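You operate a simulated robot arm through the tools that you are given. There is no shell and no other tool. Be economical: measure what you need, move in short steps, check, and stop when the job is done.

The job below is to be done with a simulated robot arm. You get a single attempt, and the scene is never put back.

## Task
Take the bottle from the table top and put it on top of the box there. Put the glass bulb that says "29" from the table top on the letter tray there and the glass bulb labelled "62" on the drip tray there. Put the stopper on the table top away on the bench left of the bath. Take the ink cartridge from the table top and leave it on the grey tray there. Take the cartridge from the table top and put it on top of the filter there. Any order will do. Set down upright: bottle, glass bulb, ink cartridge.

Only the result counts: the job must be done as asked and must still hold three seconds after the hand-in. Knocking over, shifting, dropping, spilling or breaking anything else fails it. A push-on lid holds only when it is set on centred and level and pressed home; a screw cap is set on level and turned clockwise until tight.

## Robot
A 6-joint arm with a four-finger gripper on a trunk, on a base that drives. Base frame: it is fixed to the floor where the robot stands at the start and does not move with it; the origin is under the middle of the robot, x ahead of it, y to its left, z up; the surface under the hand at the start is at about z = 880. Units: mm, rad, N and s.
Its first joint turns from -2.897 to 2.897 rad. Places, roughly: bench left of the bath (19x58 cm) [-1680, 1740, 880]; bottle (5x5x8 cm) [600, 0, 900]; box [750, 250, 1000]; cartridge [1000, -250, 1000]; drip tray (20x9x2 cm) [900, 600, 900]; filter [1000, 250, 1000]; glass bulb [750, 0, 1000]; ink cartridge [750, -250, 1000]; letter tray [500, 500, 1000]; stopper (4x4x4 cm) [800, -200, 900]; tray (11x8x3 cm) [1100, 200, 900]. Payload 3.67 kg.
Tool frame: the origin (TCP) lies between the finger pads and is the grasp point; the fingertips stand 28 mm ahead of it; z points along the fingers, y is the line along which they close. The gripper opens to 112 mm. The gripper's body begins 73 mm behind the TCP.
Orientation is that of the tool frame in the base frame, as a unit quaternion [x, y, z, w]. With the fingers straight down and closing along the base's y, the tool's x points along the base's -x, its y along +y and its z along -z.

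## Interface
- The arm moves only by the tool move_arm. Its argument "commands" is one flat list of numbers, 7 for each row, row after row: the shift along the tool's x, y, z in units of 40 mm (1.0 is 40 mm), then the turn, a rotation vector about the tool's x, y, z in units of 4 degrees (1.0 is 4 degrees), then the closure in counts, from 0 (fully open) to 255 (shut). In form: [tx, ty, tz, wx, wy, wz, claw, tx, ty, tz, wx, wy, wz, claw, ...]. A call has 1 to 8 rows; each row shifts and turns the commanded pose from where the row before left it, along the tool's axes as they then stand. A call with a number of a shift or a turn outside -1 to 1 is refused whole. A row lasts 0.2 s, in which the tool goes at most 50 mm and 0.15 rad; a call with a longer step from one row to the next is refused whole, and so is a gripper value outside its range. A pose out of reach is approached as far as the arm can. The call stops where the force on the tool passes 40 N (or 10 N more than at its start, if that is more) or the arm is blocked; 0.2 s more then pass. The fingers move at their own pace and stop on an object; they squeeze with about 42 N. The grip force told is the motor's: it shows also when the fingers shut on nothing. Time passes only in rows, and 0.2 s behind the last, so rows that do not move let the fingers close. The reply holds the time, the measured pose of the TCP, the force on the tool along the base axes, the opening and the grip force, in the units named above and with some noise, with the torque about the TCP (base axes, N m) and any sound that the robot's microphone picked up.
- Cameras (640 x 400 px; columns grow to the right, rows downward): "scene" is now at [108.5, 226, 1336.2]; the picture's right is [0.12, -0.99, 0.00], its down [-0.51, -0.06, -0.86] and it looks along [0.85, 0.10, -0.51] (base axes); focal length 294 px, centre (320, 200). "wrist" rides on the gripper at [60, -18, -104] in the tool frame; the picture's right is [0.29, 0.96, 0.00], its down [-0.80, 0.24, -0.55] and it looks along [-0.53, 0.16, 0.83] (tool axes); focal length 234 px, centre (320, 200). There is no depth. A picture from a camera that has moved, and an enlarged one, comes with that camera's place and axes in the base frame and with its lens.
- get_image(camera): a new picture of that camera. It takes no simulated time.
- roll_base(legs): drives the robot by 1 to 6 legs, each [ahead, left, turn to the left] in mm, mm and rad, along the robot's own axes; the way and the turn of a leg run together, so that a leg with both is an arc; at most 1500 mm and 3.142 rad a leg. The arm and the cameras ride along, it lands a little off, and it stops where it bumps. It gives what a move gives.
- head_to(pan, tilt): turns the head with the scene camera to pan (to the left, within 2.496 rad either way) and tilt (down, from -0.506 to 1.204), counted from straight ahead of the robot. It gives what a move gives.
- zoom(camera, box): a new picture of the part [left, top, right, bottom] of that camera's present view, enlarged. It takes no simulated time.
- close_job(): hands the job in; it is judged then, once.

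Go step by step. Nothing tells you exact positions but the pictures and the camera data: compare them with the known pose of the tool, close in by small moves and look again before you grip or let go. The budget is 186 turns and 156 pictures, counting those below and the enlarged ones. Unless the task says otherwise, let go and move clear before handing in.

The tools are called after "Call:" by a JSON object that holds its "name" and its "arguments". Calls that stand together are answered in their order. move_arm: Moves the arm, as the interface text tells. Its arguments: {"type":"object","properties":{"commands":{"type":"array","items":{"type":"number"}}},"required":["commands"]} The other tools are called the same way: roll_base (legs) drives the base; head_to (pan, tilt) turns the head that bears the scene camera; get_image (camera) takes a picture; zoom (camera, box) takes an enlarged picture of a part of a camera's view; close_job () hands the job in.

At the start:

```text
time: 0.0
eef_pos: [596.2, -65.2, 1142.8]
orientation: [-0.001, 1.0, 0.0, 0.0]
wrist_force: [-0.3, 0.3, -0.9]
torque: [0.02, -0.01, 0.01]
width: 111.9
finger_force: 0.0
robot x, y, heading: [1.1, -2.1, 0.003]
head pan, tilt: [0.115, 0.536]
```

scene: 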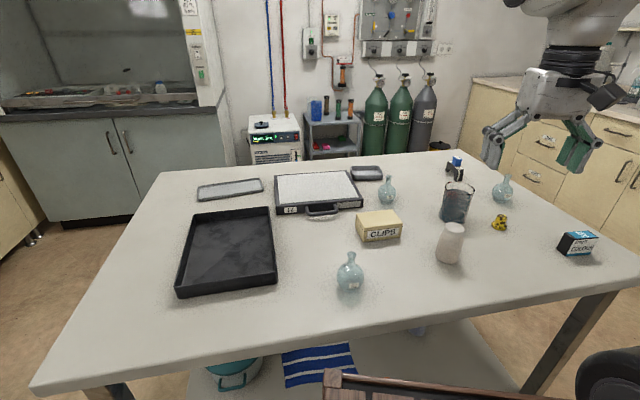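
wrist: 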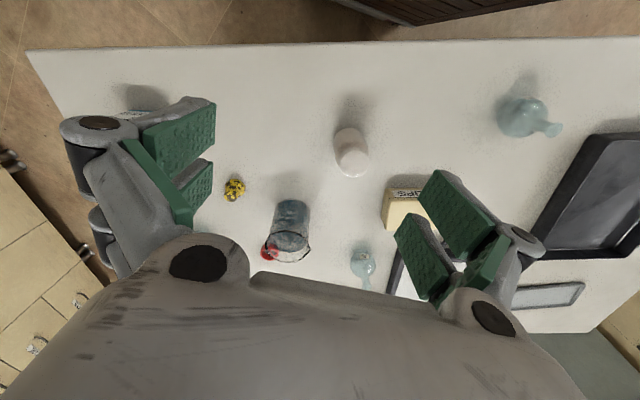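

I see the table with three glass bulbs, a bottle, a CLIPS box, trays and small items. I'll zoom in to identify each one.

Call:
{"name": "zoom", "arguments": {"camera": "scene", "box": [340, 140, 480, 228]}}

Call:
{"name": "zoom", "arguments": {"camera": "scene", "box": [470, 160, 610, 248]}}

Call:
{"name": "zoom", "arguments": {"camera": "scene", "box": [320, 200, 480, 300]}}

Call:
{"name": "zoom", "arguments": {"camera": "scene", "box": [170, 150, 370, 275]}}

```text
4.55 times, centred on (410, 184) of scene
camera zoom: at [108.5, 226.0, 1336.2], right [0.12, -0.99, 0.0], down [-0.51, -0.06, -0.86], along [0.85, 0.1, -0.51], focal length 1338 px, centre (-89, 273)
```

zoom: 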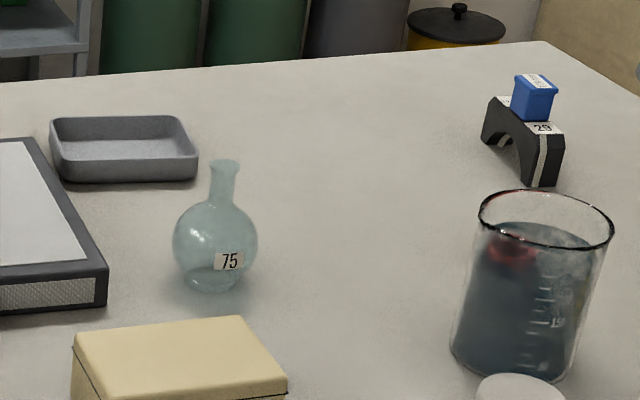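

```text
4.55 times, centred on (540, 204) of scene
camera zoom: at [108.5, 226.0, 1336.2], right [0.12, -0.99, 0.0], down [-0.51, -0.06, -0.86], along [0.85, 0.1, -0.51], focal length 1338 px, centre (-680, 182)
```

zoom: 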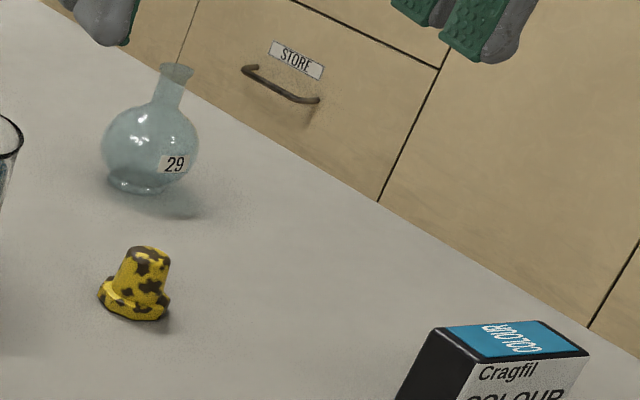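

```text
4.00 times, centred on (400, 250) of scene
camera zoom: at [108.5, 226.0, 1336.2], right [0.12, -0.99, 0.0], down [-0.51, -0.06, -0.86], along [0.85, 0.1, -0.51], focal length 1178 px, centre (0, 0)
```

zoom: 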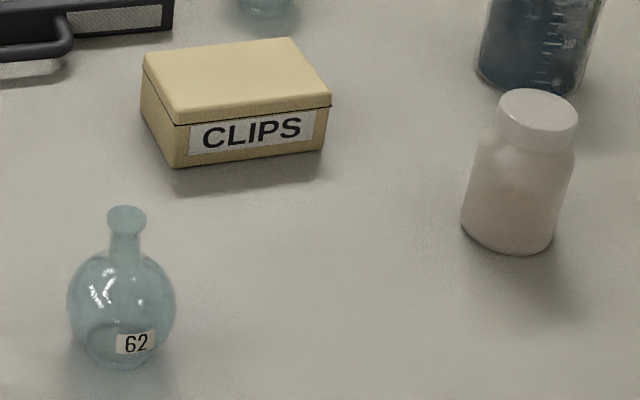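

```text
3.20 times, centred on (270, 212) of scene
camera zoom: at [108.5, 226.0, 1336.2], right [0.12, -0.99, 0.0], down [-0.51, -0.06, -0.86], along [0.85, 0.1, -0.51], focal length 942 px, centre (480, 160)
```

zoom: 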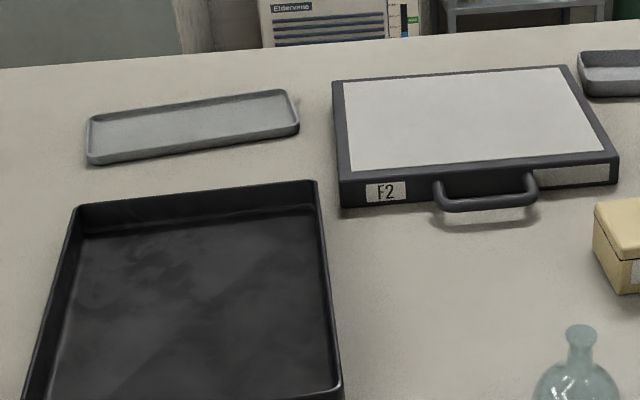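

Positions so far (rough, base frame):

| Object | x, y (mm) |
|---|---|
| Bulb 62 | 540, 212 |
| Bulb 29 | 935, -228 |
| Bottle | 645, 0 |
| Stopper | 793, -170 |
| Ink cartridge | 694, -302 |
| Arch-shaped cartridge | 1088, -131 |

Next I'll check the clearance in front of the base and look at the bench to the rear left.

Call:
{"name": "head_to", "arguments": {"pan": 0.0, "tilt": 1.2}}

Call:
{"name": "get_image", "arguments": {"camera": "scene"}}

Call:
{"name": "head_to", "arguments": {"pan": 2.3, "tilt": 0.4}}

Call:
{"name": "get_image", "arguments": {"camera": "scene"}}

Call:
{"name": "head_to", "arguments": {"pan": 1.3, "tilt": 0.5}}

Call:
{"name": "get_image", "arguments": {"camera": "scene"}}

```text
time: 1.0
eef_pos: [595.3, -64.8, 1142.9]
orientation: [0.001, 1.0, -0.001, 0.0]
wrist_force: [-0.7, -0.2, 0.4]
torque: [-0.02, 0.04, 0.04]
width: 111.9
finger_force: 0.0
robot x, y, heading: [1.5, 0.9, 0.003]
head pan, tilt: [0.0, 1.201]
```

```text
149 pictures are left
camera scene: at [75.0, 215.6, 1285.9], right [0.0, -1.0, 0.0], down [-0.93, 0.0, -0.36], along [0.36, 0.0, -0.93], focal length 294 px, centre (320, 200)
```

scene: 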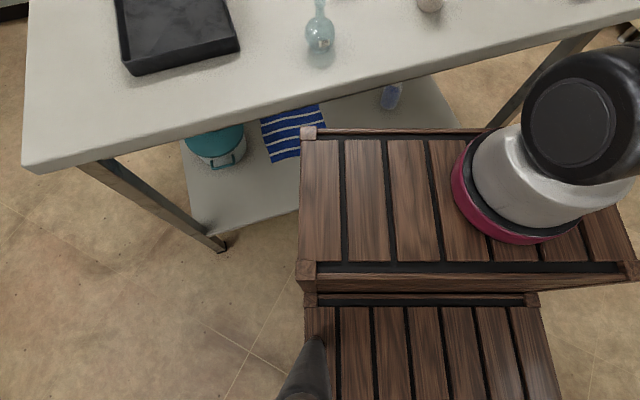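

```text
time: 3.2
eef_pos: [595.9, -65.0, 1143.0]
orientation: [0.0, 1.0, 0.001, 0.001]
wrist_force: [0.2, 0.5, 0.0]
torque: [0.01, -0.02, 0.04]
width: 112.0
finger_force: 0.0
robot x, y, heading: [-0.6, -1.0, 0.001]
head pan, tilt: [2.3, 0.4]
```

```text
148 pictures are left
camera scene: at [-42.7, 284.7, 1348.7], right [0.75, 0.67, 0.0], down [0.26, -0.29, -0.92], along [-0.61, 0.69, -0.39], focal length 294 px, centre (320, 200)
```

scene: 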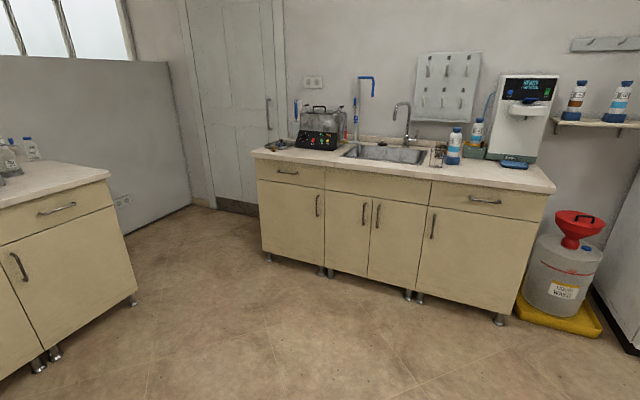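

```text
time: 4.4
eef_pos: [595.8, -65.2, 1144.3]
orientation: [0.001, 1.0, 0.0, 0.0]
wrist_force: [0.1, -0.9, -0.5]
torque: [-0.03, 0.0, 0.02]
width: 112.1
finger_force: 0.1
robot x, y, heading: [-0.3, -2.9, -0.003]
head pan, tilt: [1.3, 0.499]
```

```text
147 pictures are left
camera scene: at [43.3, 303.3, 1339.6], right [0.96, -0.27, 0.0], down [-0.13, -0.46, -0.88], along [0.23, 0.85, -0.48], focal length 294 px, centre (320, 200)
```

scene: 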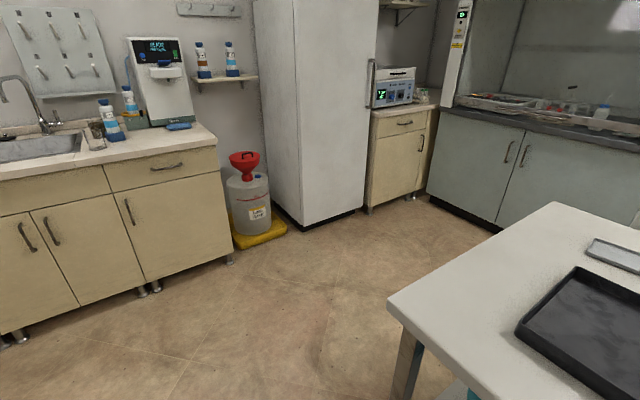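

The table is turned about 0.31 rad to the left of my heading. I'll turn to face it squarely, then look at the gap and the scene again.

Call:
{"name": "roll_base", "arguments": {"legs": [[0, 0, 0.312]]}}

Call:
{"name": "head_to", "arguments": {"pan": 0.0, "tilt": 1.1}}

Call:
{"name": "get_image", "arguments": {"camera": "scene"}}

Call:
{"name": "head_to", "arguments": {"pan": -0.5, "tilt": 0.6}}

Call:
{"name": "get_image", "arguments": {"camera": "scene"}}

```text
time: 5.8
eef_pos: [586.6, 124.9, 1144.3]
orientation: [-0.158, 0.987, -0.001, 0.0]
wrist_force: [0.0, -0.3, 0.3]
torque: [-0.01, -0.02, 0.0]
width: 112.1
finger_force: 0.1
robot x, y, heading: [1.6, 0.1, 0.317]
head pan, tilt: [1.3, 0.499]
```

```text
time: 7.3
eef_pos: [586.2, 125.2, 1142.8]
orientation: [-0.157, 0.988, 0.0, 0.0]
wrist_force: [-0.4, 0.2, -0.6]
torque: [-0.01, -0.02, 0.02]
width: 112.0
finger_force: 0.0
robot x, y, heading: [-4.1, -3.0, 0.315]
head pan, tilt: [0.0, 1.1]
```

```text
146 pictures are left
camera scene: at [10.9, 230.9, 1291.9], right [0.31, -0.95, 0.0], down [-0.85, -0.28, -0.45], along [0.43, 0.14, -0.89], focal length 294 px, centre (320, 200)
```

scene: 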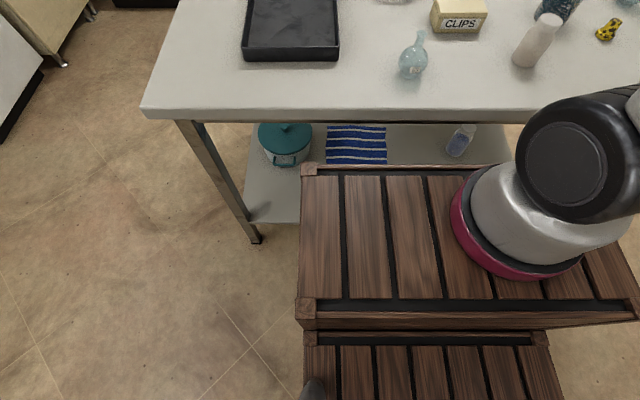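

```text
time: 8.2
eef_pos: [586.2, 124.3, 1144.0]
orientation: [-0.159, 0.987, 0.0, 0.0]
wrist_force: [-0.4, -0.2, 0.4]
torque: [0.04, -0.02, 0.0]
width: 112.0
finger_force: 0.1
robot x, y, heading: [-0.8, -1.5, 0.318]
head pan, tilt: [-0.499, 0.6]
```

```text
145 pictures are left
camera scene: at [37.8, 195.3, 1330.4], right [-0.18, -0.98, 0.0], down [-0.56, 0.1, -0.82], along [0.81, -0.15, -0.57], focal length 294 px, centre (320, 200)
```

scene: 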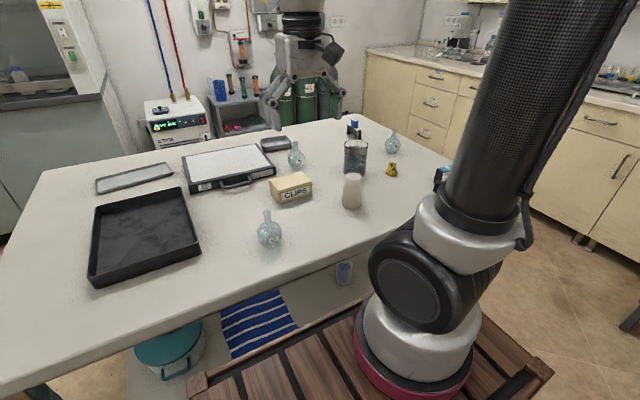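

The table is square to me now, with the trunk's front edge about 175 mm from it. I'll begin with the bottle, box and bulb 62 from here, zooming in for accurate positions.

Call:
{"name": "zoom", "arguments": {"camera": "scene", "box": [240, 120, 400, 220]}}

Call:
{"name": "zoom", "arguments": {"camera": "wrist", "box": [0, 0, 640, 400]}}

```text
4.00 times, centred on (320, 170) of scene
camera zoom: at [37.8, 195.3, 1330.4], right [-0.18, -0.98, 0.0], down [-0.56, 0.1, -0.82], along [0.81, -0.15, -0.57], focal length 1178 px, centre (320, 320)
```

zoom: 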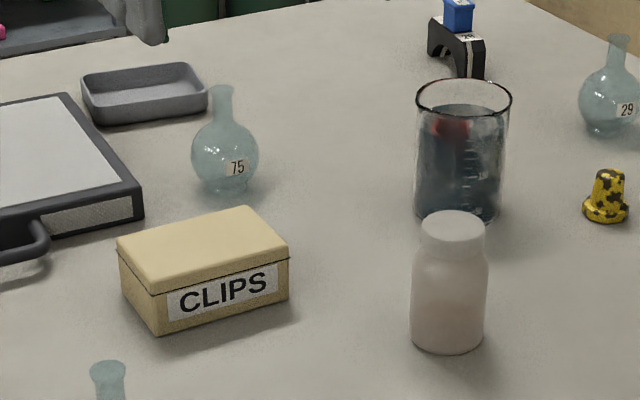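

```text
1.00 times, centred on (320, 200) of wrist (not enlarged: the box is as wide or as high as the picture)
camera zoom: at [535.8, 89.3, 1246.4], right [-0.57, 0.82, 0.0], down [0.68, 0.48, 0.55], along [0.45, 0.32, -0.83], focal length 234 px, centre (320, 200)
```

zoom: 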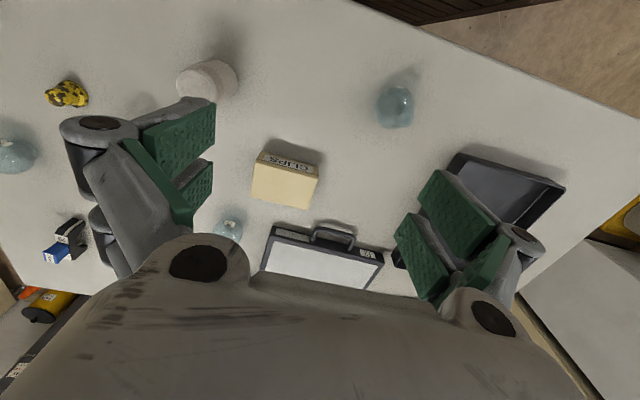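

The bottle is at about (649, -2) and the box top is centred at about (736, 150) at z ≈ 915. I'll move above the bottle and check.

Call:
{"name": "move_arm", "arguments": {"commands": [-0.104, -0.7, 0.5, 0, 0, 0, 0, -0.104, -0.7, 0.6, 0, 0, 0, 0, -0.104, -0.7, 0.6, 0, 0, 0, 0, -0.104, -0.7, 0.6, 0, 0, 0, 0, -0.104, -0.7, 0.6, 0, 0, 0, 0, 0, 0, 0, 0, 0, 0, 0]}}

Call:
{"name": "get_image", "arguments": {"camera": "wrist"}}

Call:
{"name": "zoom", "arguments": {"camera": "scene", "box": [240, 100, 480, 250]}}

```text
time: 9.7
eef_pos: [651.5, -3.1, 1025.9]
orientation: [-0.158, 0.987, 0.0, 0.0]
wrist_force: [0.3, 0.7, 0.5]
torque: [-0.01, -0.01, 0.0]
width: 111.9
finger_force: 0.1
robot x, y, heading: [0.4, -2.8, 0.314]
head pan, tilt: [-0.499, 0.6]
```

```text
142 pictures are left
camera wrist: at [600.1, -39.4, 1129.2], right [-0.57, 0.82, 0.0], down [0.68, 0.48, 0.55], along [0.45, 0.32, -0.83], focal length 234 px, centre (320, 200)
```

wrist: 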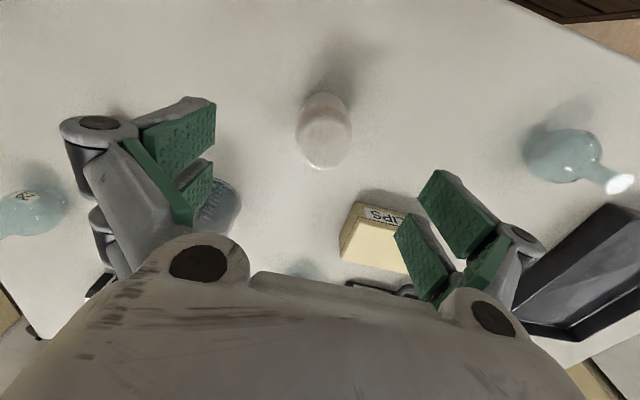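

```text
2.67 times, centred on (360, 175) of scene
camera zoom: at [37.7, 195.2, 1330.5], right [-0.18, -0.98, 0.0], down [-0.56, 0.1, -0.83], along [0.81, -0.15, -0.56], focal length 785 px, centre (213, 267)
```

zoom: 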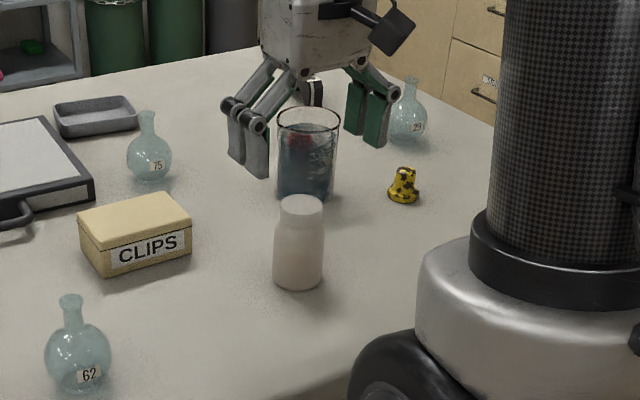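

The wrist view confirms that the tool is centred over the bottle. I'll go down and grip it.

Call:
{"name": "move_arm", "arguments": {"commands": [0, 0, 0.9, 0, 0, 0, 0, 0, 0, 0.9, 0, 0, 0, 0, 0, 0, 0.9, 0, 0, 0, 0, 0, 0, 0, 0, 0, 0, 255, 0, 0, 0, 0, 0, 0, 255, 0, 0, 0, 0, 0, 0, 255]}}

```text
time: 11.1
eef_pos: [649.4, -2.2, 918.3]
orientation: [-0.159, 0.987, -0.001, -0.001]
wrist_force: [0.3, -0.2, 0.3]
torque: [0.01, -0.02, -0.03]
width: 45.8
finger_force: 41.9
robot x, y, heading: [1.7, 3.9, 0.32]
head pan, tilt: [-0.499, 0.6]
```

The bottle is gripped. I'll lift it and carry it over the box.

Call:
{"name": "move_arm", "arguments": {"commands": [0, 0, -1, 0, 0, 0, 255, 0, 0, -1, 0, 0, 0, 255, -0.645, 0.588, 0, 0, 0, 0, 255, -0.645, 0.588, 0, 0, 0, 0, 255, -0.645, 0.588, 0, 0, 0, 0, 255, -0.645, 0.588, 0, 0, 0, 0, 255, -0.645, 0.588, 0, 0, 0, 0, 255, 0, 0, 0, 0, 0, 0, 255]}}

Call:
{"name": "zoom", "arguments": {"camera": "scene", "box": [220, 120, 380, 220]}}

Call:
{"name": "get_image", "arguments": {"camera": "wrist"}}

```text
time: 12.8
eef_pos: [734.9, 147.5, 999.4]
orientation: [-0.158, 0.988, 0.0, -0.001]
wrist_force: [-0.4, -0.3, 0.1]
torque: [-0.01, 0.01, -0.01]
width: 45.5
finger_force: 42.7
robot x, y, heading: [-0.4, 1.1, 0.32]
head pan, tilt: [-0.499, 0.6]
```

```text
4.00 times, centred on (300, 170) of scene
camera zoom: at [37.8, 195.2, 1330.5], right [-0.18, -0.98, 0.0], down [-0.56, 0.1, -0.83], along [0.81, -0.15, -0.56], focal length 1178 px, centre (400, 320)
```

zoom: 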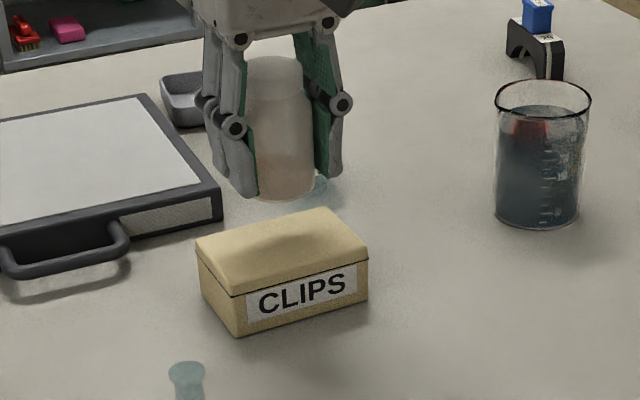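

```text
139 pictures are left
camera wrist: at [684.2, 113.0, 1102.3], right [-0.57, 0.82, 0.0], down [0.68, 0.48, 0.55], along [0.45, 0.32, -0.83], focal length 234 px, centre (320, 200)
```

wrist: 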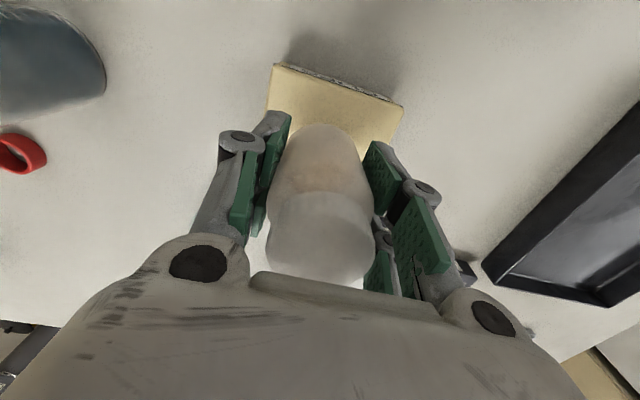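

The bottle is over the box and roughly centred. I'll lower it in short steps until it touches.

Call:
{"name": "move_arm", "arguments": {"commands": [0.05, 0, 0.5, 0, 0, 0, 255, 0, 0, 0.35, 0, 0, 0, 255, 0, 0, 0.1, 0, 0, 0, 255, 0, 0, 0.1, 0, 0, 0, 255, 0, 0, 0, 0, 0, 0, 255]}}

Call:
{"name": "zoom", "arguments": {"camera": "scene", "box": [240, 130, 360, 205]}}

```text
time: 14.1
eef_pos: [734.5, 149.1, 958.5]
orientation: [-0.158, 0.987, 0.0, 0.002]
wrist_force: [3.3, -3.0, 26.3]
torque: [-0.09, -0.14, 0.07]
width: 45.4
finger_force: 41.9
robot x, y, heading: [-1.1, 1.1, 0.317]
head pan, tilt: [-0.499, 0.6]
```

```text
5.33 times, centred on (300, 168) of scene
camera zoom: at [37.1, 194.9, 1330.5], right [-0.18, -0.98, 0.0], down [-0.56, 0.1, -0.83], along [0.81, -0.15, -0.56], focal length 1570 px, centre (427, 373)
```

zoom: 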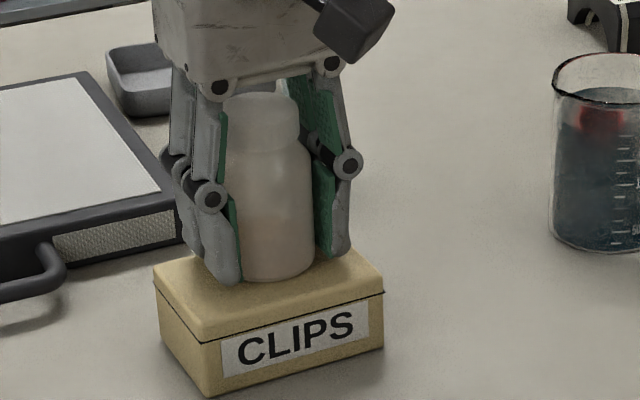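

Contact: the bottle stands on the box. I'll open up and rise clear.

Call:
{"name": "move_arm", "arguments": {"commands": [0, 0, 0, 0, 0, 0, 100, 0, 0, 0, 0, 0, 0, 0, 0, 0, 0, 0, 0, 0, 0, 0, 0, -0.8, 0, 0, 0, 0, 0, 0, -1, 0, 0, 0, 0, 0, 0, -1, 0, 0, 0, 0]}}

Call:
{"name": "get_image", "arguments": {"camera": "scene"}}

```text
time: 15.4
eef_pos: [734.1, 150.6, 1069.7]
orientation: [-0.158, 0.987, 0.001, 0.0]
wrist_force: [0.1, 0.2, 0.4]
torque: [-0.03, 0.02, 0.02]
width: 112.0
finger_force: 0.1
robot x, y, heading: [-1.6, 1.9, 0.318]
head pan, tilt: [-0.499, 0.6]
```

```text
137 pictures are left
camera scene: at [38.1, 195.3, 1330.5], right [-0.18, -0.98, 0.0], down [-0.56, 0.1, -0.82], along [0.81, -0.15, -0.57], focal length 294 px, centre (320, 200)
```

scene: 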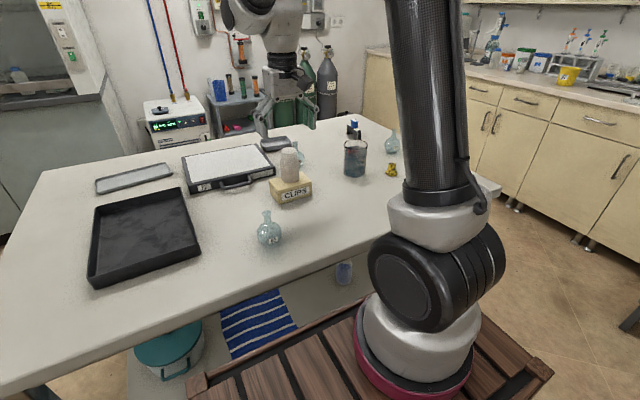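

The bottle stands on the box. Bulb 62 is next, so I'll zoom in on it and on the drip tray.

Call:
{"name": "zoom", "arguments": {"camera": "scene", "box": [220, 190, 320, 252]}}

Call:
{"name": "zoom", "arguments": {"camera": "scene", "box": [80, 140, 280, 265]}}

```text
6.40 times, centred on (270, 221) of scene
camera zoom: at [38.1, 195.3, 1330.5], right [-0.18, -0.98, 0.0], down [-0.56, 0.1, -0.82], along [0.81, -0.15, -0.57], focal length 1884 px, centre (640, 66)
```

zoom: 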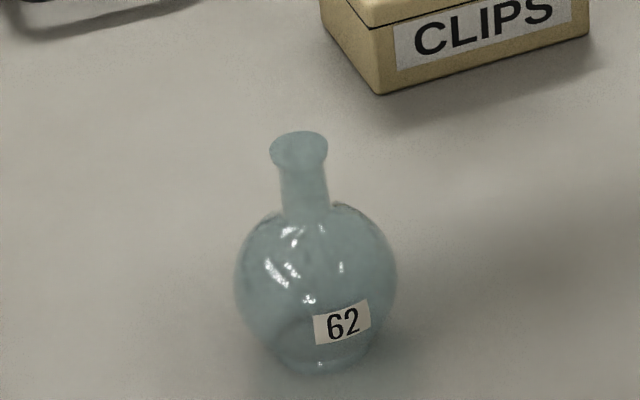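

```text
3.20 times, centred on (180, 202) of scene
camera zoom: at [38.1, 195.3, 1330.5], right [-0.18, -0.98, 0.0], down [-0.56, 0.1, -0.82], along [0.81, -0.15, -0.57], focal length 942 px, centre (768, 192)
```

zoom: 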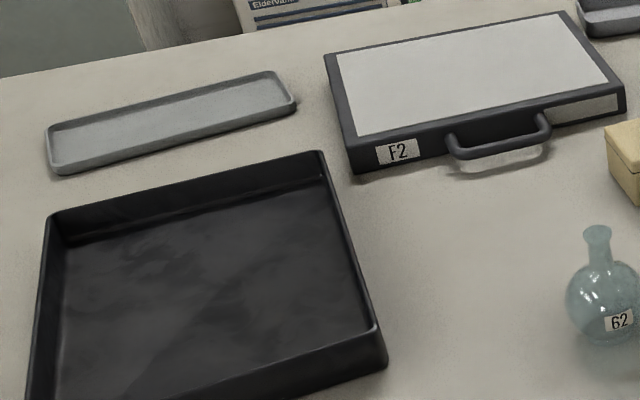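

Bulb 62's base is at about (538, 215), and the drip tray centre is at about (882, 599). I'll move above the bulb.

Call:
{"name": "move_arm", "arguments": {"commands": [0.83, 0.61, 0, 0, 0, 0, 0, 0.83, 0.61, 0, 0, 0, 0, 0, 0.83, 0.61, 0, 0, 0, 0, 0, 0.83, 0.61, 0, 0, 0, 0, 0, 0.83, 0.61, 0, 0, 0, 0, 0, 0, 0, 0.85, 0, 0, 0, 0, 0, 0, 0.85, 0, 0, 0, 0, 0, 0, 0, 0, 0, 0, 0]}}

Call:
{"name": "get_image", "arguments": {"camera": "wrist"}}

Call:
{"name": "zoom", "arguments": {"camera": "scene", "box": [200, 150, 360, 250]}}

```text
time: 17.2
eef_pos: [539.3, 212.7, 1000.4]
orientation: [-0.158, 0.987, -0.001, 0.0]
wrist_force: [0.2, -0.4, 0.0]
torque: [0.0, 0.03, 0.01]
width: 111.9
finger_force: 0.1
robot x, y, heading: [1.6, -0.5, 0.315]
head pan, tilt: [-0.499, 0.6]
```

```text
134 pictures are left
camera wrist: at [487.7, 177.9, 1103.4], right [-0.57, 0.82, 0.0], down [0.68, 0.48, 0.55], along [0.45, 0.32, -0.83], focal length 234 px, centre (320, 200)
```

wrist: 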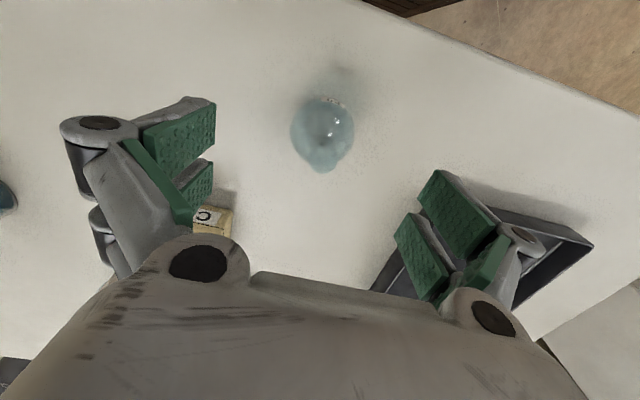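

```text
4.00 times, centred on (280, 200) of scene
camera zoom: at [37.8, 195.2, 1330.5], right [-0.18, -0.98, 0.0], down [-0.56, 0.1, -0.83], along [0.81, -0.15, -0.56], focal length 1178 px, centre (480, 200)
```

zoom: 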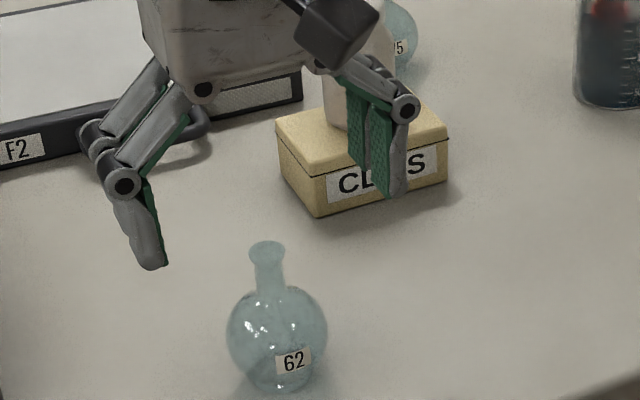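

The bulb is centred between the fingers. I'll go down and grip it.

Call:
{"name": "move_arm", "arguments": {"commands": [0, 0, 0.8, 0, 0, 0, 0, 0, 0, 0.8, 0, 0, 0, 0, 0, 0, 0.6, 0, 0, 0, 0, 0, 0, 0, 0, 0, 0, 0, 0, 0, 0, 0, 0, 0, 255, 0, 0, 0, 0, 0, 0, 255, 0, 0, 0, 0, 0, 0, 255]}}

Call:
{"name": "zoom", "arguments": {"camera": "scene", "box": [200, 150, 360, 250]}}

```text
time: 18.9
eef_pos: [537.4, 213.3, 913.6]
orientation: [-0.158, 0.987, 0.0, 0.0]
wrist_force: [-0.3, 0.5, 0.2]
torque: [0.0, 0.0, -0.03]
width: 53.2
finger_force: 25.0
robot x, y, heading: [-2.9, 4.7, 0.315]
head pan, tilt: [-0.499, 0.6]
```

```text
4.00 times, centred on (280, 200) of scene
camera zoom: at [37.8, 195.2, 1330.5], right [-0.18, -0.98, 0.0], down [-0.56, 0.1, -0.83], along [0.81, -0.15, -0.56], focal length 1178 px, centre (480, 200)
```

zoom: 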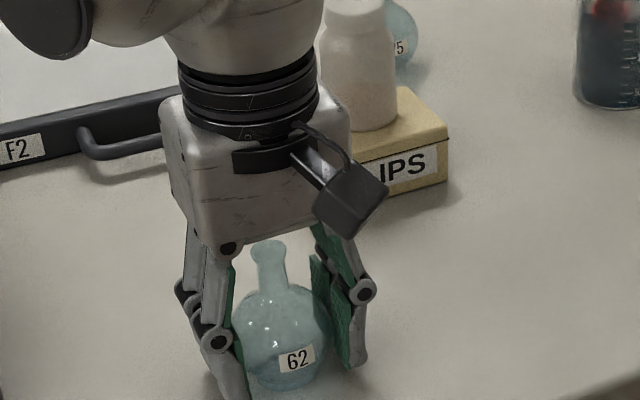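

The bulb is gripped. I'll lift it, then shift the base left toward the drip tray.

Call:
{"name": "move_arm", "arguments": {"commands": [0, 0, -0.8, 0, 0, 0, 255, 0, 0, -1, 0, 0, 0, 255, 0, 0, -1, 0, 0, 0, 255, 0, 0, -1, 0, 0, 0, 255, 0, 0, 0, 0, 0, 0, 255]}}

Call:
{"name": "roll_base", "arguments": {"legs": [[0, 220, 0], [100, 0, 0]]}}

Call:
{"name": "head_to", "arguments": {"pan": 0.0, "tilt": 0.7}}

Call:
{"name": "get_image", "arguments": {"camera": "scene"}}

```text
time: 20.1
eef_pos: [540.4, 214.5, 1066.9]
orientation: [-0.158, 0.987, 0.0, 0.0]
wrist_force: [0.1, 0.5, -0.2]
torque: [-0.01, 0.0, -0.01]
width: 53.0
finger_force: 25.5
robot x, y, heading: [1.7, -5.7, 0.317]
head pan, tilt: [-0.499, 0.6]
```

```text
time: 22.5
eef_pos: [564.3, 454.4, 1065.9]
orientation: [-0.159, 0.987, 0.0, 0.0]
wrist_force: [0.4, -0.6, -0.6]
torque: [-0.04, 0.02, -0.02]
width: 53.4
finger_force: 24.7
robot x, y, heading: [26.7, 237.8, 0.323]
head pan, tilt: [-0.499, 0.6]
```

```text
time: 23.4
eef_pos: [564.4, 452.9, 1066.2]
orientation: [-0.159, 0.987, 0.0, 0.0]
wrist_force: [0.1, 0.4, 0.1]
torque: [-0.02, -0.02, -0.01]
width: 53.2
finger_force: 25.3
robot x, y, heading: [27.0, 240.9, 0.317]
head pan, tilt: [0.0, 0.7]
```

```text
131 pictures are left
camera scene: at [55.9, 475.9, 1321.9], right [0.31, -0.95, 0.0], down [-0.61, -0.2, -0.77], along [0.73, 0.24, -0.64], focal length 294 px, centre (320, 200)
```

scene: 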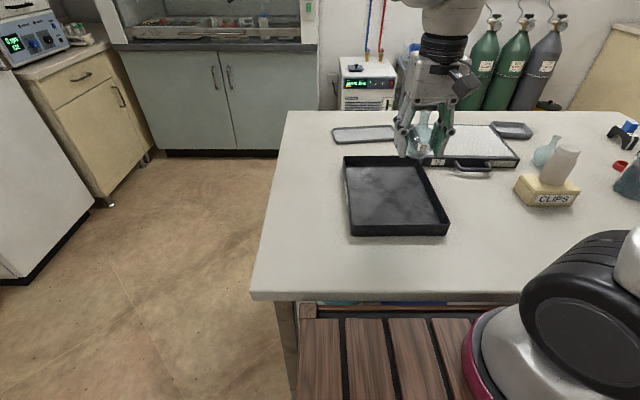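

I'm within reach. I'll refine the drip tray position from here.

Call:
{"name": "zoom", "arguments": {"camera": "scene", "box": [320, 110, 448, 190]}}

Call:
{"name": "move_arm", "arguments": {"commands": [-0.9, 0.1, 0, 0, 0, 0, 255, -0.9, 0.1, 0, 0, 0, 0, 255, -0.9, 0.1, 0, 0, 0, 0, 255, -0.9, 0.1, 0, 0, 0, 0, 255, -0.9, 0.1, 0, 0, 0, 0, 255, -0.9, 0.1, 0, 0, 0, 0, 255, -0.9, 0.1, 0, 0, 0, 0, 255, -0.9, 0.1, 0, 0, 0, 0, 255]}}

Call:
{"name": "get_image", "arguments": {"camera": "wrist"}}

Call:
{"name": "zoom", "arguments": {"camera": "scene", "box": [300, 70, 460, 170]}}

```text
5.00 times, centred on (384, 150) of scene
camera zoom: at [55.9, 475.9, 1321.9], right [0.31, -0.95, 0.0], down [-0.61, -0.2, -0.77], along [0.73, 0.24, -0.64], focal length 1472 px, centre (0, 450)
```

zoom: 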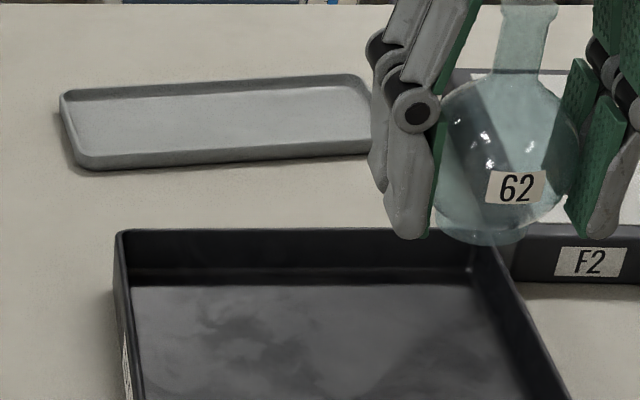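

```text
time: 25.2
eef_pos: [828.2, 575.0, 1067.4]
orientation: [-0.159, 0.987, 0.0, 0.001]
wrist_force: [-0.3, -0.5, 1.2]
torque: [0.0, -0.03, 0.0]
width: 53.2
finger_force: 25.3
robot x, y, heading: [26.3, 237.3, 0.32]
head pan, tilt: [0.0, 0.7]
```

```text
129 pictures are left
camera wrist: at [777.7, 538.7, 1169.7], right [-0.57, 0.82, 0.0], down [0.68, 0.48, 0.55], along [0.45, 0.32, -0.83], focal length 234 px, centre (320, 200)
```

wrist: 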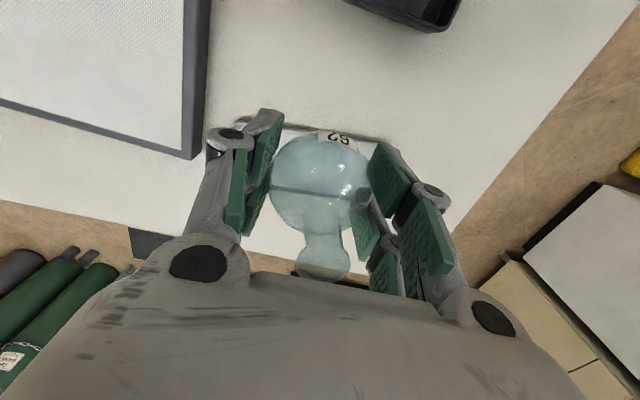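

```text
4.00 times, centred on (380, 120) of scene
camera zoom: at [55.5, 475.8, 1321.9], right [0.31, -0.95, 0.0], down [-0.61, -0.2, -0.77], along [0.73, 0.24, -0.64], focal length 1178 px, centre (80, 520)
```

zoom: 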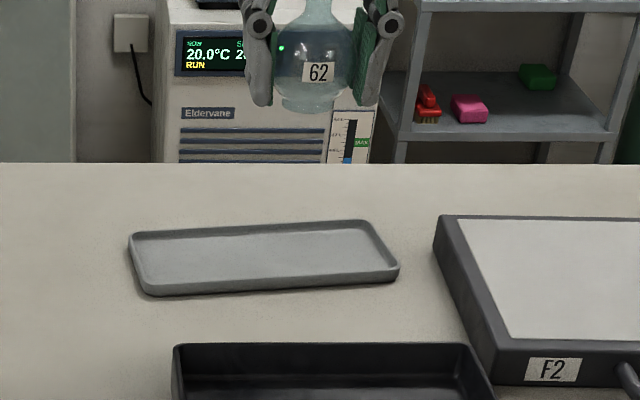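

The tray centre refines to about (890, 601). I'll move over it and go partway down.

Call:
{"name": "move_arm", "arguments": {"commands": [-0.84, 0.065, 0, 0, 0, 0, 255, -0.84, 0.065, 0, 0, 0, 0, 255, 0, 0, 0.9, 0, 0, 0, 255, 0, 0, 0.9, 0, 0, 0, 255, 0, 0, 0.9, 0, 0, 0, 255, 0, 0, 0, 0, 0, 0, 255]}}

Call:
{"name": "get_image", "arguments": {"camera": "wrist"}}

Call:
{"name": "zoom", "arguments": {"camera": "scene", "box": [300, 70, 460, 170]}}

```text
time: 26.6
eef_pos: [889.2, 600.7, 956.4]
orientation: [-0.159, 0.987, 0.0, 0.0]
wrist_force: [-0.7, -0.5, 0.0]
torque: [0.0, -0.03, 0.02]
width: 53.2
finger_force: 24.6
robot x, y, heading: [24.3, 233.6, 0.322]
head pan, tilt: [0.0, 0.7]
```

```text
127 pictures are left
camera wrist: at [838.2, 565.8, 1059.2], right [-0.57, 0.82, 0.0], down [0.68, 0.48, 0.55], along [0.45, 0.32, -0.83], focal length 234 px, centre (320, 200)
```

wrist: 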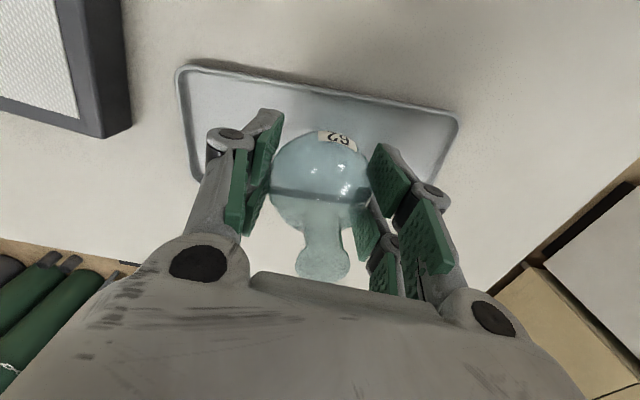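

```text
4.00 times, centred on (380, 120) of scene
camera zoom: at [55.8, 476.0, 1321.8], right [0.31, -0.95, 0.0], down [-0.61, -0.2, -0.76], along [0.73, 0.24, -0.64], focal length 1178 px, centre (80, 520)
```

zoom: 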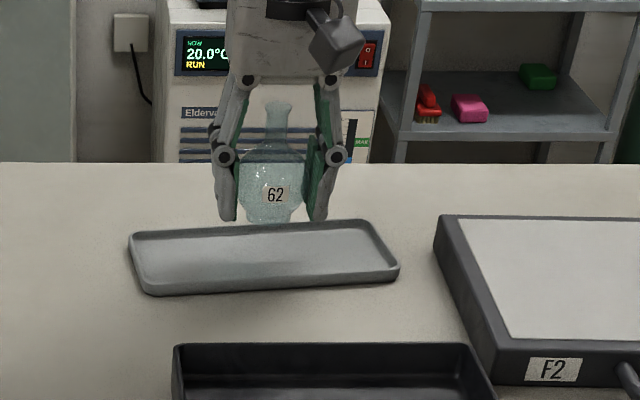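

It's aligned with the tray. I'll lower the bulb carefully until it touches.

Call:
{"name": "move_arm", "arguments": {"commands": [0.05, 0, 0.4, 0, 0, 0, 255, 0, 0, 0.3, 0, 0, 0, 255, 0, 0, 0.08, 0, 0, 0, 255, 0, 0, 0.08, 0, 0, 0, 255, 0, 0, 0, 0, 0, 0, 255]}}

Call:
{"name": "zoom", "arguments": {"camera": "scene", "box": [316, 85, 444, 165]}}

```text
time: 27.8
eef_pos: [888.0, 601.1, 925.6]
orientation: [-0.158, 0.987, -0.001, 0.001]
wrist_force: [-0.5, -0.2, -0.4]
torque: [-0.05, 0.0, 0.02]
width: 53.1
finger_force: 25.2
robot x, y, heading: [27.7, 243.6, 0.322]
head pan, tilt: [0.0, 0.7]
```

```text
5.00 times, centred on (380, 125) of scene
camera zoom: at [55.9, 476.0, 1321.8], right [0.31, -0.95, 0.0], down [-0.61, -0.2, -0.76], along [0.73, 0.24, -0.64], focal length 1472 px, centre (20, 575)
```

zoom: 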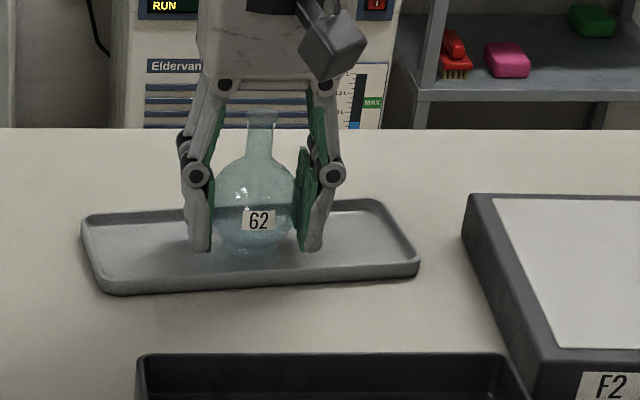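

It's inside the tray and a few mm above the floor. I'll keep lowering slowly.

Call:
{"name": "move_arm", "arguments": {"commands": [0, 0, 0.07, 0, 0, 0, 255, 0, 0, 0.05, 0, 0, 0, 255, 0, 0, 0.05, 0, 0, 0, 255, 0, 0, 0, 0, 0, 0, 255]}}

```text
time: 28.8
eef_pos: [887.1, 600.4, 918.8]
orientation: [-0.159, 0.987, 0.0, 0.001]
wrist_force: [-0.8, -1.1, 5.7]
torque: [0.15, 0.06, -0.03]
width: 53.1
finger_force: 25.6
robot x, y, heading: [25.1, 242.8, 0.315]
head pan, tilt: [0.0, 0.7]
```

There's contact at about 6 N. I'll open gently and rise.

Call:
{"name": "move_arm", "arguments": {"commands": [0, 0, 0, 0, 0, 0, 80, 0, 0, 0, 0, 0, 0, 70, 0, 0, 0, 0, 0, 0, 70, 0, 0, -0.8, 0, 0, 0, 70, 0, 0, -1, 0, 0, 0, 70, 0, 0, -1, 0, 0, 0, 0, 0, 0, -1, 0, 0, 0, 0]}}

Call:
{"name": "zoom", "arguments": {"camera": "scene", "box": [316, 85, 444, 165]}}

```text
time: 30.4
eef_pos: [887.9, 599.5, 1069.5]
orientation: [-0.159, 0.987, 0.0, -0.001]
wrist_force: [1.7, 0.5, -0.2]
torque: [-0.04, 0.05, -0.03]
width: 111.7
finger_force: 0.0
robot x, y, heading: [27.0, 238.4, 0.319]
head pan, tilt: [0.0, 0.7]
```

```text
5.00 times, centred on (380, 125) of scene
camera zoom: at [56.1, 476.2, 1321.8], right [0.31, -0.95, 0.0], down [-0.61, -0.2, -0.76], along [0.73, 0.24, -0.64], focal length 1472 px, centre (20, 575)
```

zoom: 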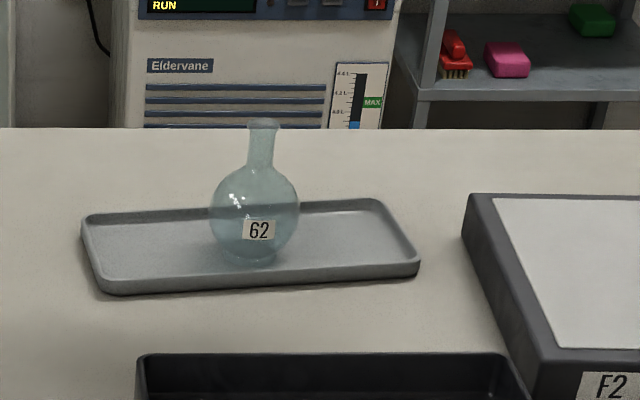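

Bulb 62 is placed. I'll raise and retract the arm, then drive to the right side for the cartridge, bulb 29 and the ink cartridge.

Call:
{"name": "move_arm", "arguments": {"commands": [0.5, 0, -0.8, 0, 0, 0, 0, 1, 0, 0, 0, 0, 0, 0, 1, 0, 0, 0, 0, 0, 0, 1, 0, 0, 0, 0, 0, 0, 1, 0, 0, 0, 0, 0, 0]}}

Call:
{"name": "roll_base", "arguments": {"legs": [[0, -520, 0]]}}

Call:
{"name": "head_to", "arguments": {"pan": -0.3, "tilt": 0.65}}

Call:
{"name": "get_image", "arguments": {"camera": "scene"}}

Call:
{"name": "get_image", "arguments": {"camera": "wrist"}}

```text
time: 31.6
eef_pos: [715.8, 542.2, 1100.1]
orientation: [-0.159, 0.987, 0.0, 0.0]
wrist_force: [0.5, 0.1, -0.6]
torque: [-0.02, 0.05, -0.01]
width: 112.2
finger_force: 0.1
robot x, y, heading: [22.6, 235.3, 0.32]
head pan, tilt: [0.0, 0.7]
```

```text
time: 34.6
eef_pos: [879.0, 44.9, 1102.3]
orientation: [-0.16, 0.987, 0.001, 0.001]
wrist_force: [0.4, -0.1, 0.1]
torque: [-0.01, 0.01, 0.01]
width: 112.1
finger_force: 0.0
robot x, y, heading: [189.6, -261.2, 0.324]
head pan, tilt: [0.0, 0.7]
```

```text
time: 35.5
eef_pos: [879.5, 44.3, 1101.6]
orientation: [-0.159, 0.987, -0.001, 0.0]
wrist_force: [1.1, 0.4, 0.4]
torque: [0.01, 0.03, -0.01]
width: 112.2
finger_force: 0.1
robot x, y, heading: [189.7, -260.7, 0.319]
head pan, tilt: [-0.3, 0.649]
```

```text
123 pictures are left
camera scene: at [226.7, -46.3, 1326.2], right [0.02, -1.0, 0.0], down [-0.6, -0.01, -0.8], along [0.8, 0.02, -0.6], focal length 294 px, centre (320, 200)
```

scene: 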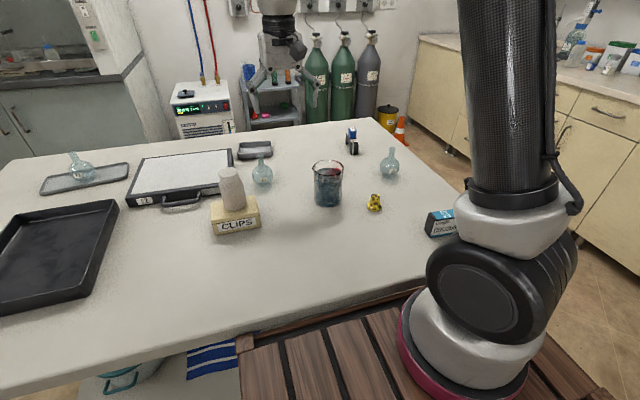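

```text
122 pictures are left
camera wrist: at [828.8, 9.3, 1204.0], right [-0.57, 0.82, 0.0], down [0.68, 0.48, 0.55], along [0.45, 0.32, -0.83], focal length 234 px, centre (320, 200)
```

wrist: 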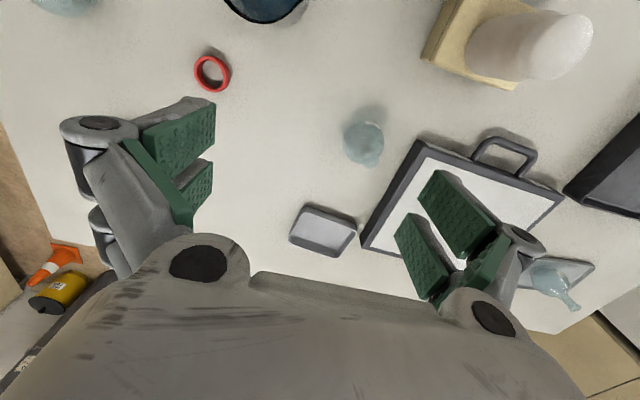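

Everything is undisturbed. I'll zoom in on the items around here.

Call:
{"name": "zoom", "arguments": {"camera": "scene", "box": [300, 115, 428, 215]}}

Call:
{"name": "zoom", "arguments": {"camera": "scene", "box": [335, 115, 375, 165]}}

Call:
{"name": "zoom", "arguments": {"camera": "scene", "box": [120, 125, 280, 225]}}

```text
4.00 times, centred on (364, 165) of scene
camera zoom: at [226.7, -46.3, 1326.2], right [0.02, -1.0, 0.0], down [-0.6, -0.01, -0.8], along [0.8, 0.02, -0.6], focal length 1178 px, centre (144, 340)
```

zoom: 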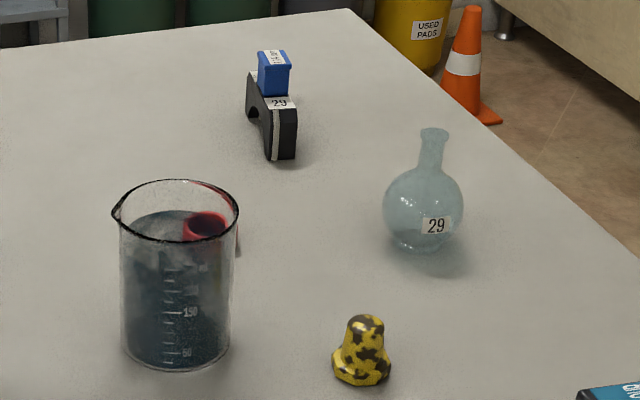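

```text
8.00 times, centred on (355, 140) of scene
camera zoom: at [226.7, -46.3, 1326.2], right [0.02, -1.0, 0.0], down [-0.6, -0.01, -0.8], along [0.8, 0.02, -0.6], focal length 2355 px, centre (40, 680)
```

zoom: 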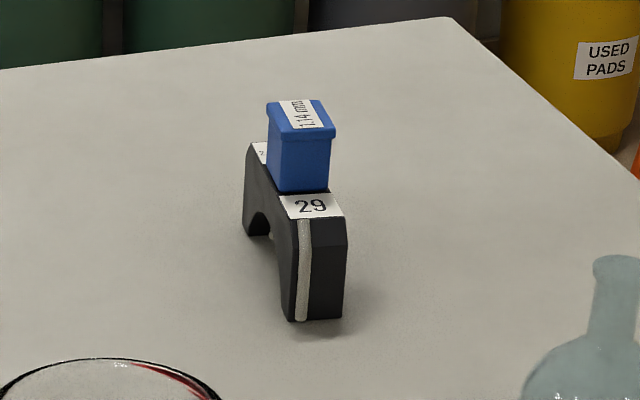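

```text
4.00 times, centred on (200, 175) of scene
camera zoom: at [226.7, -46.3, 1326.2], right [0.02, -1.0, 0.0], down [-0.6, -0.01, -0.8], along [0.8, 0.02, -0.6], focal length 1178 px, centre (800, 300)
```

zoom: 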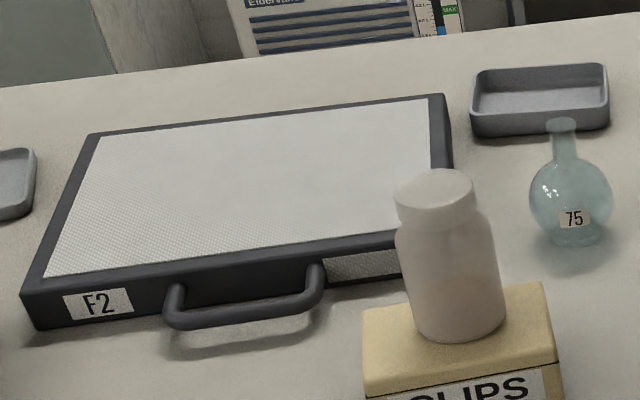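

The "29" black and blue piece is one pump cartridge. It's centred at about (1088, -132), 21 mm thick, with its axis at a yaw of about 0.19. I'll move above it and align.

Call:
{"name": "move_arm", "arguments": {"commands": [-0.6, -0.97, 0, 0, 0, 0, 0, -0.6, -0.97, 0, 0, 0, 0, 0, -0.6, -0.97, 0, 0, 0, 0, 0, -0.6, -0.97, 0, 0, 0, 0, 0, -0.6, -0.97, 0, 0, 0, 0, 0, -0.58, -0.97, 0, 0, 0, 0, 0, 0, 0, 0.8, 0, 0, 0.93, 0, 0, 0, 0.8, 0, 0, 0.93, 0]}}

Call:
{"name": "get_image", "arguments": {"camera": "wrist"}}

Call:
{"name": "zoom", "arguments": {"camera": "scene", "box": [300, 75, 428, 155]}}

```text
time: 37.2
eef_pos: [1089.6, -133.0, 1039.1]
orientation: [-0.093, 0.996, 0.0, 0.001]
wrist_force: [-0.4, -0.4, 0.5]
torque: [-0.01, -0.05, -0.01]
width: 111.9
finger_force: 0.1
robot x, y, heading: [189.9, -258.5, 0.315]
head pan, tilt: [-0.3, 0.649]
```

```text
118 pictures are left
camera wrist: at [1034.6, -161.3, 1141.0], right [-0.46, 0.89, 0.0], down [0.74, 0.38, 0.56], along [0.49, 0.26, -0.83], focal length 234 px, centre (320, 200)
```

wrist: 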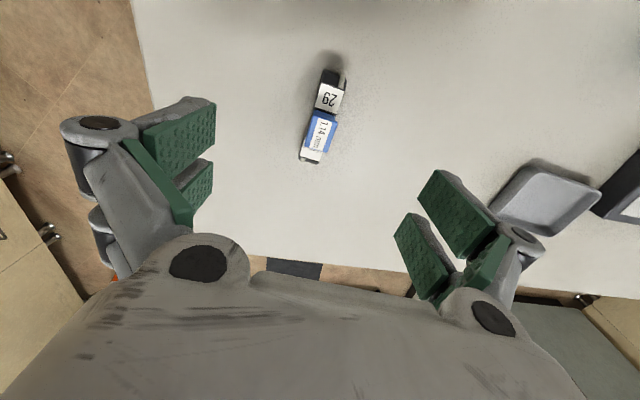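

```text
5.00 times, centred on (364, 115) of scene
camera zoom: at [226.6, -46.4, 1326.2], right [0.02, -1.0, 0.0], down [-0.6, -0.01, -0.8], along [0.8, 0.01, -0.6], focal length 1472 px, centre (100, 625)
```

zoom: 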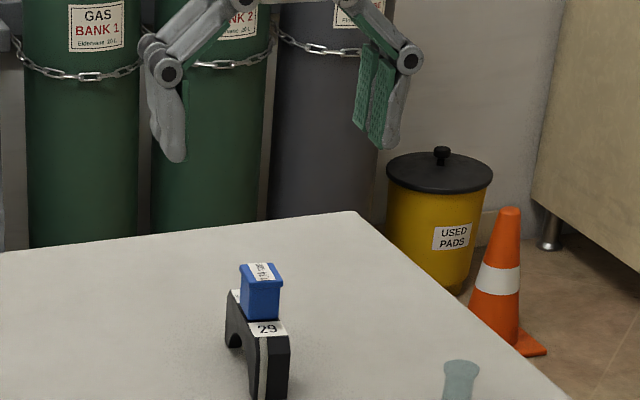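

The wrist view confirms the centre (1088, -132) and the yaw. I'll descend and grip.

Call:
{"name": "move_arm", "arguments": {"commands": [0, 0, 1, 0, 0, 0, 0, 0, 0, 1, 0, 0, 0, 0, 0, 0, 0.7, 0, 0, 0, 0, 0, 0, 0.33, 0, 0, 0, 0, 0, 0, 0, 0, 0, 0, 255, 0, 0, 0, 0, 0, 0, 255, 0, 0, 0, 0, 0, 0, 255, 0, 0, 0, 0, 0, 0, 255]}}

Call:
{"name": "zoom", "arguments": {"camera": "scene", "box": [300, 90, 428, 170]}}

```text
time: 39.0
eef_pos: [1088.7, -131.8, 915.1]
orientation: [-0.094, 0.996, 0.0, 0.0]
wrist_force: [0.3, -0.4, 1.4]
torque: [0.0, 0.0, 0.0]
width: 20.5
finger_force: 42.3
robot x, y, heading: [190.3, -261.1, 0.319]
head pan, tilt: [-0.3, 0.649]
```

```text
5.00 times, centred on (364, 130) of scene
camera zoom: at [226.8, -46.4, 1326.2], right [0.02, -1.0, 0.0], down [-0.6, -0.01, -0.8], along [0.8, 0.01, -0.6], focal length 1472 px, centre (100, 550)
```

zoom: 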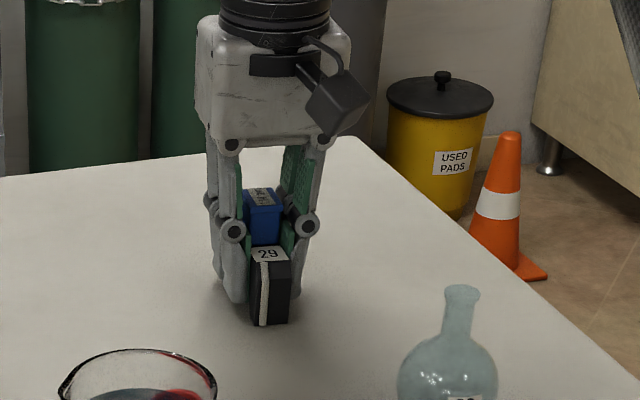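

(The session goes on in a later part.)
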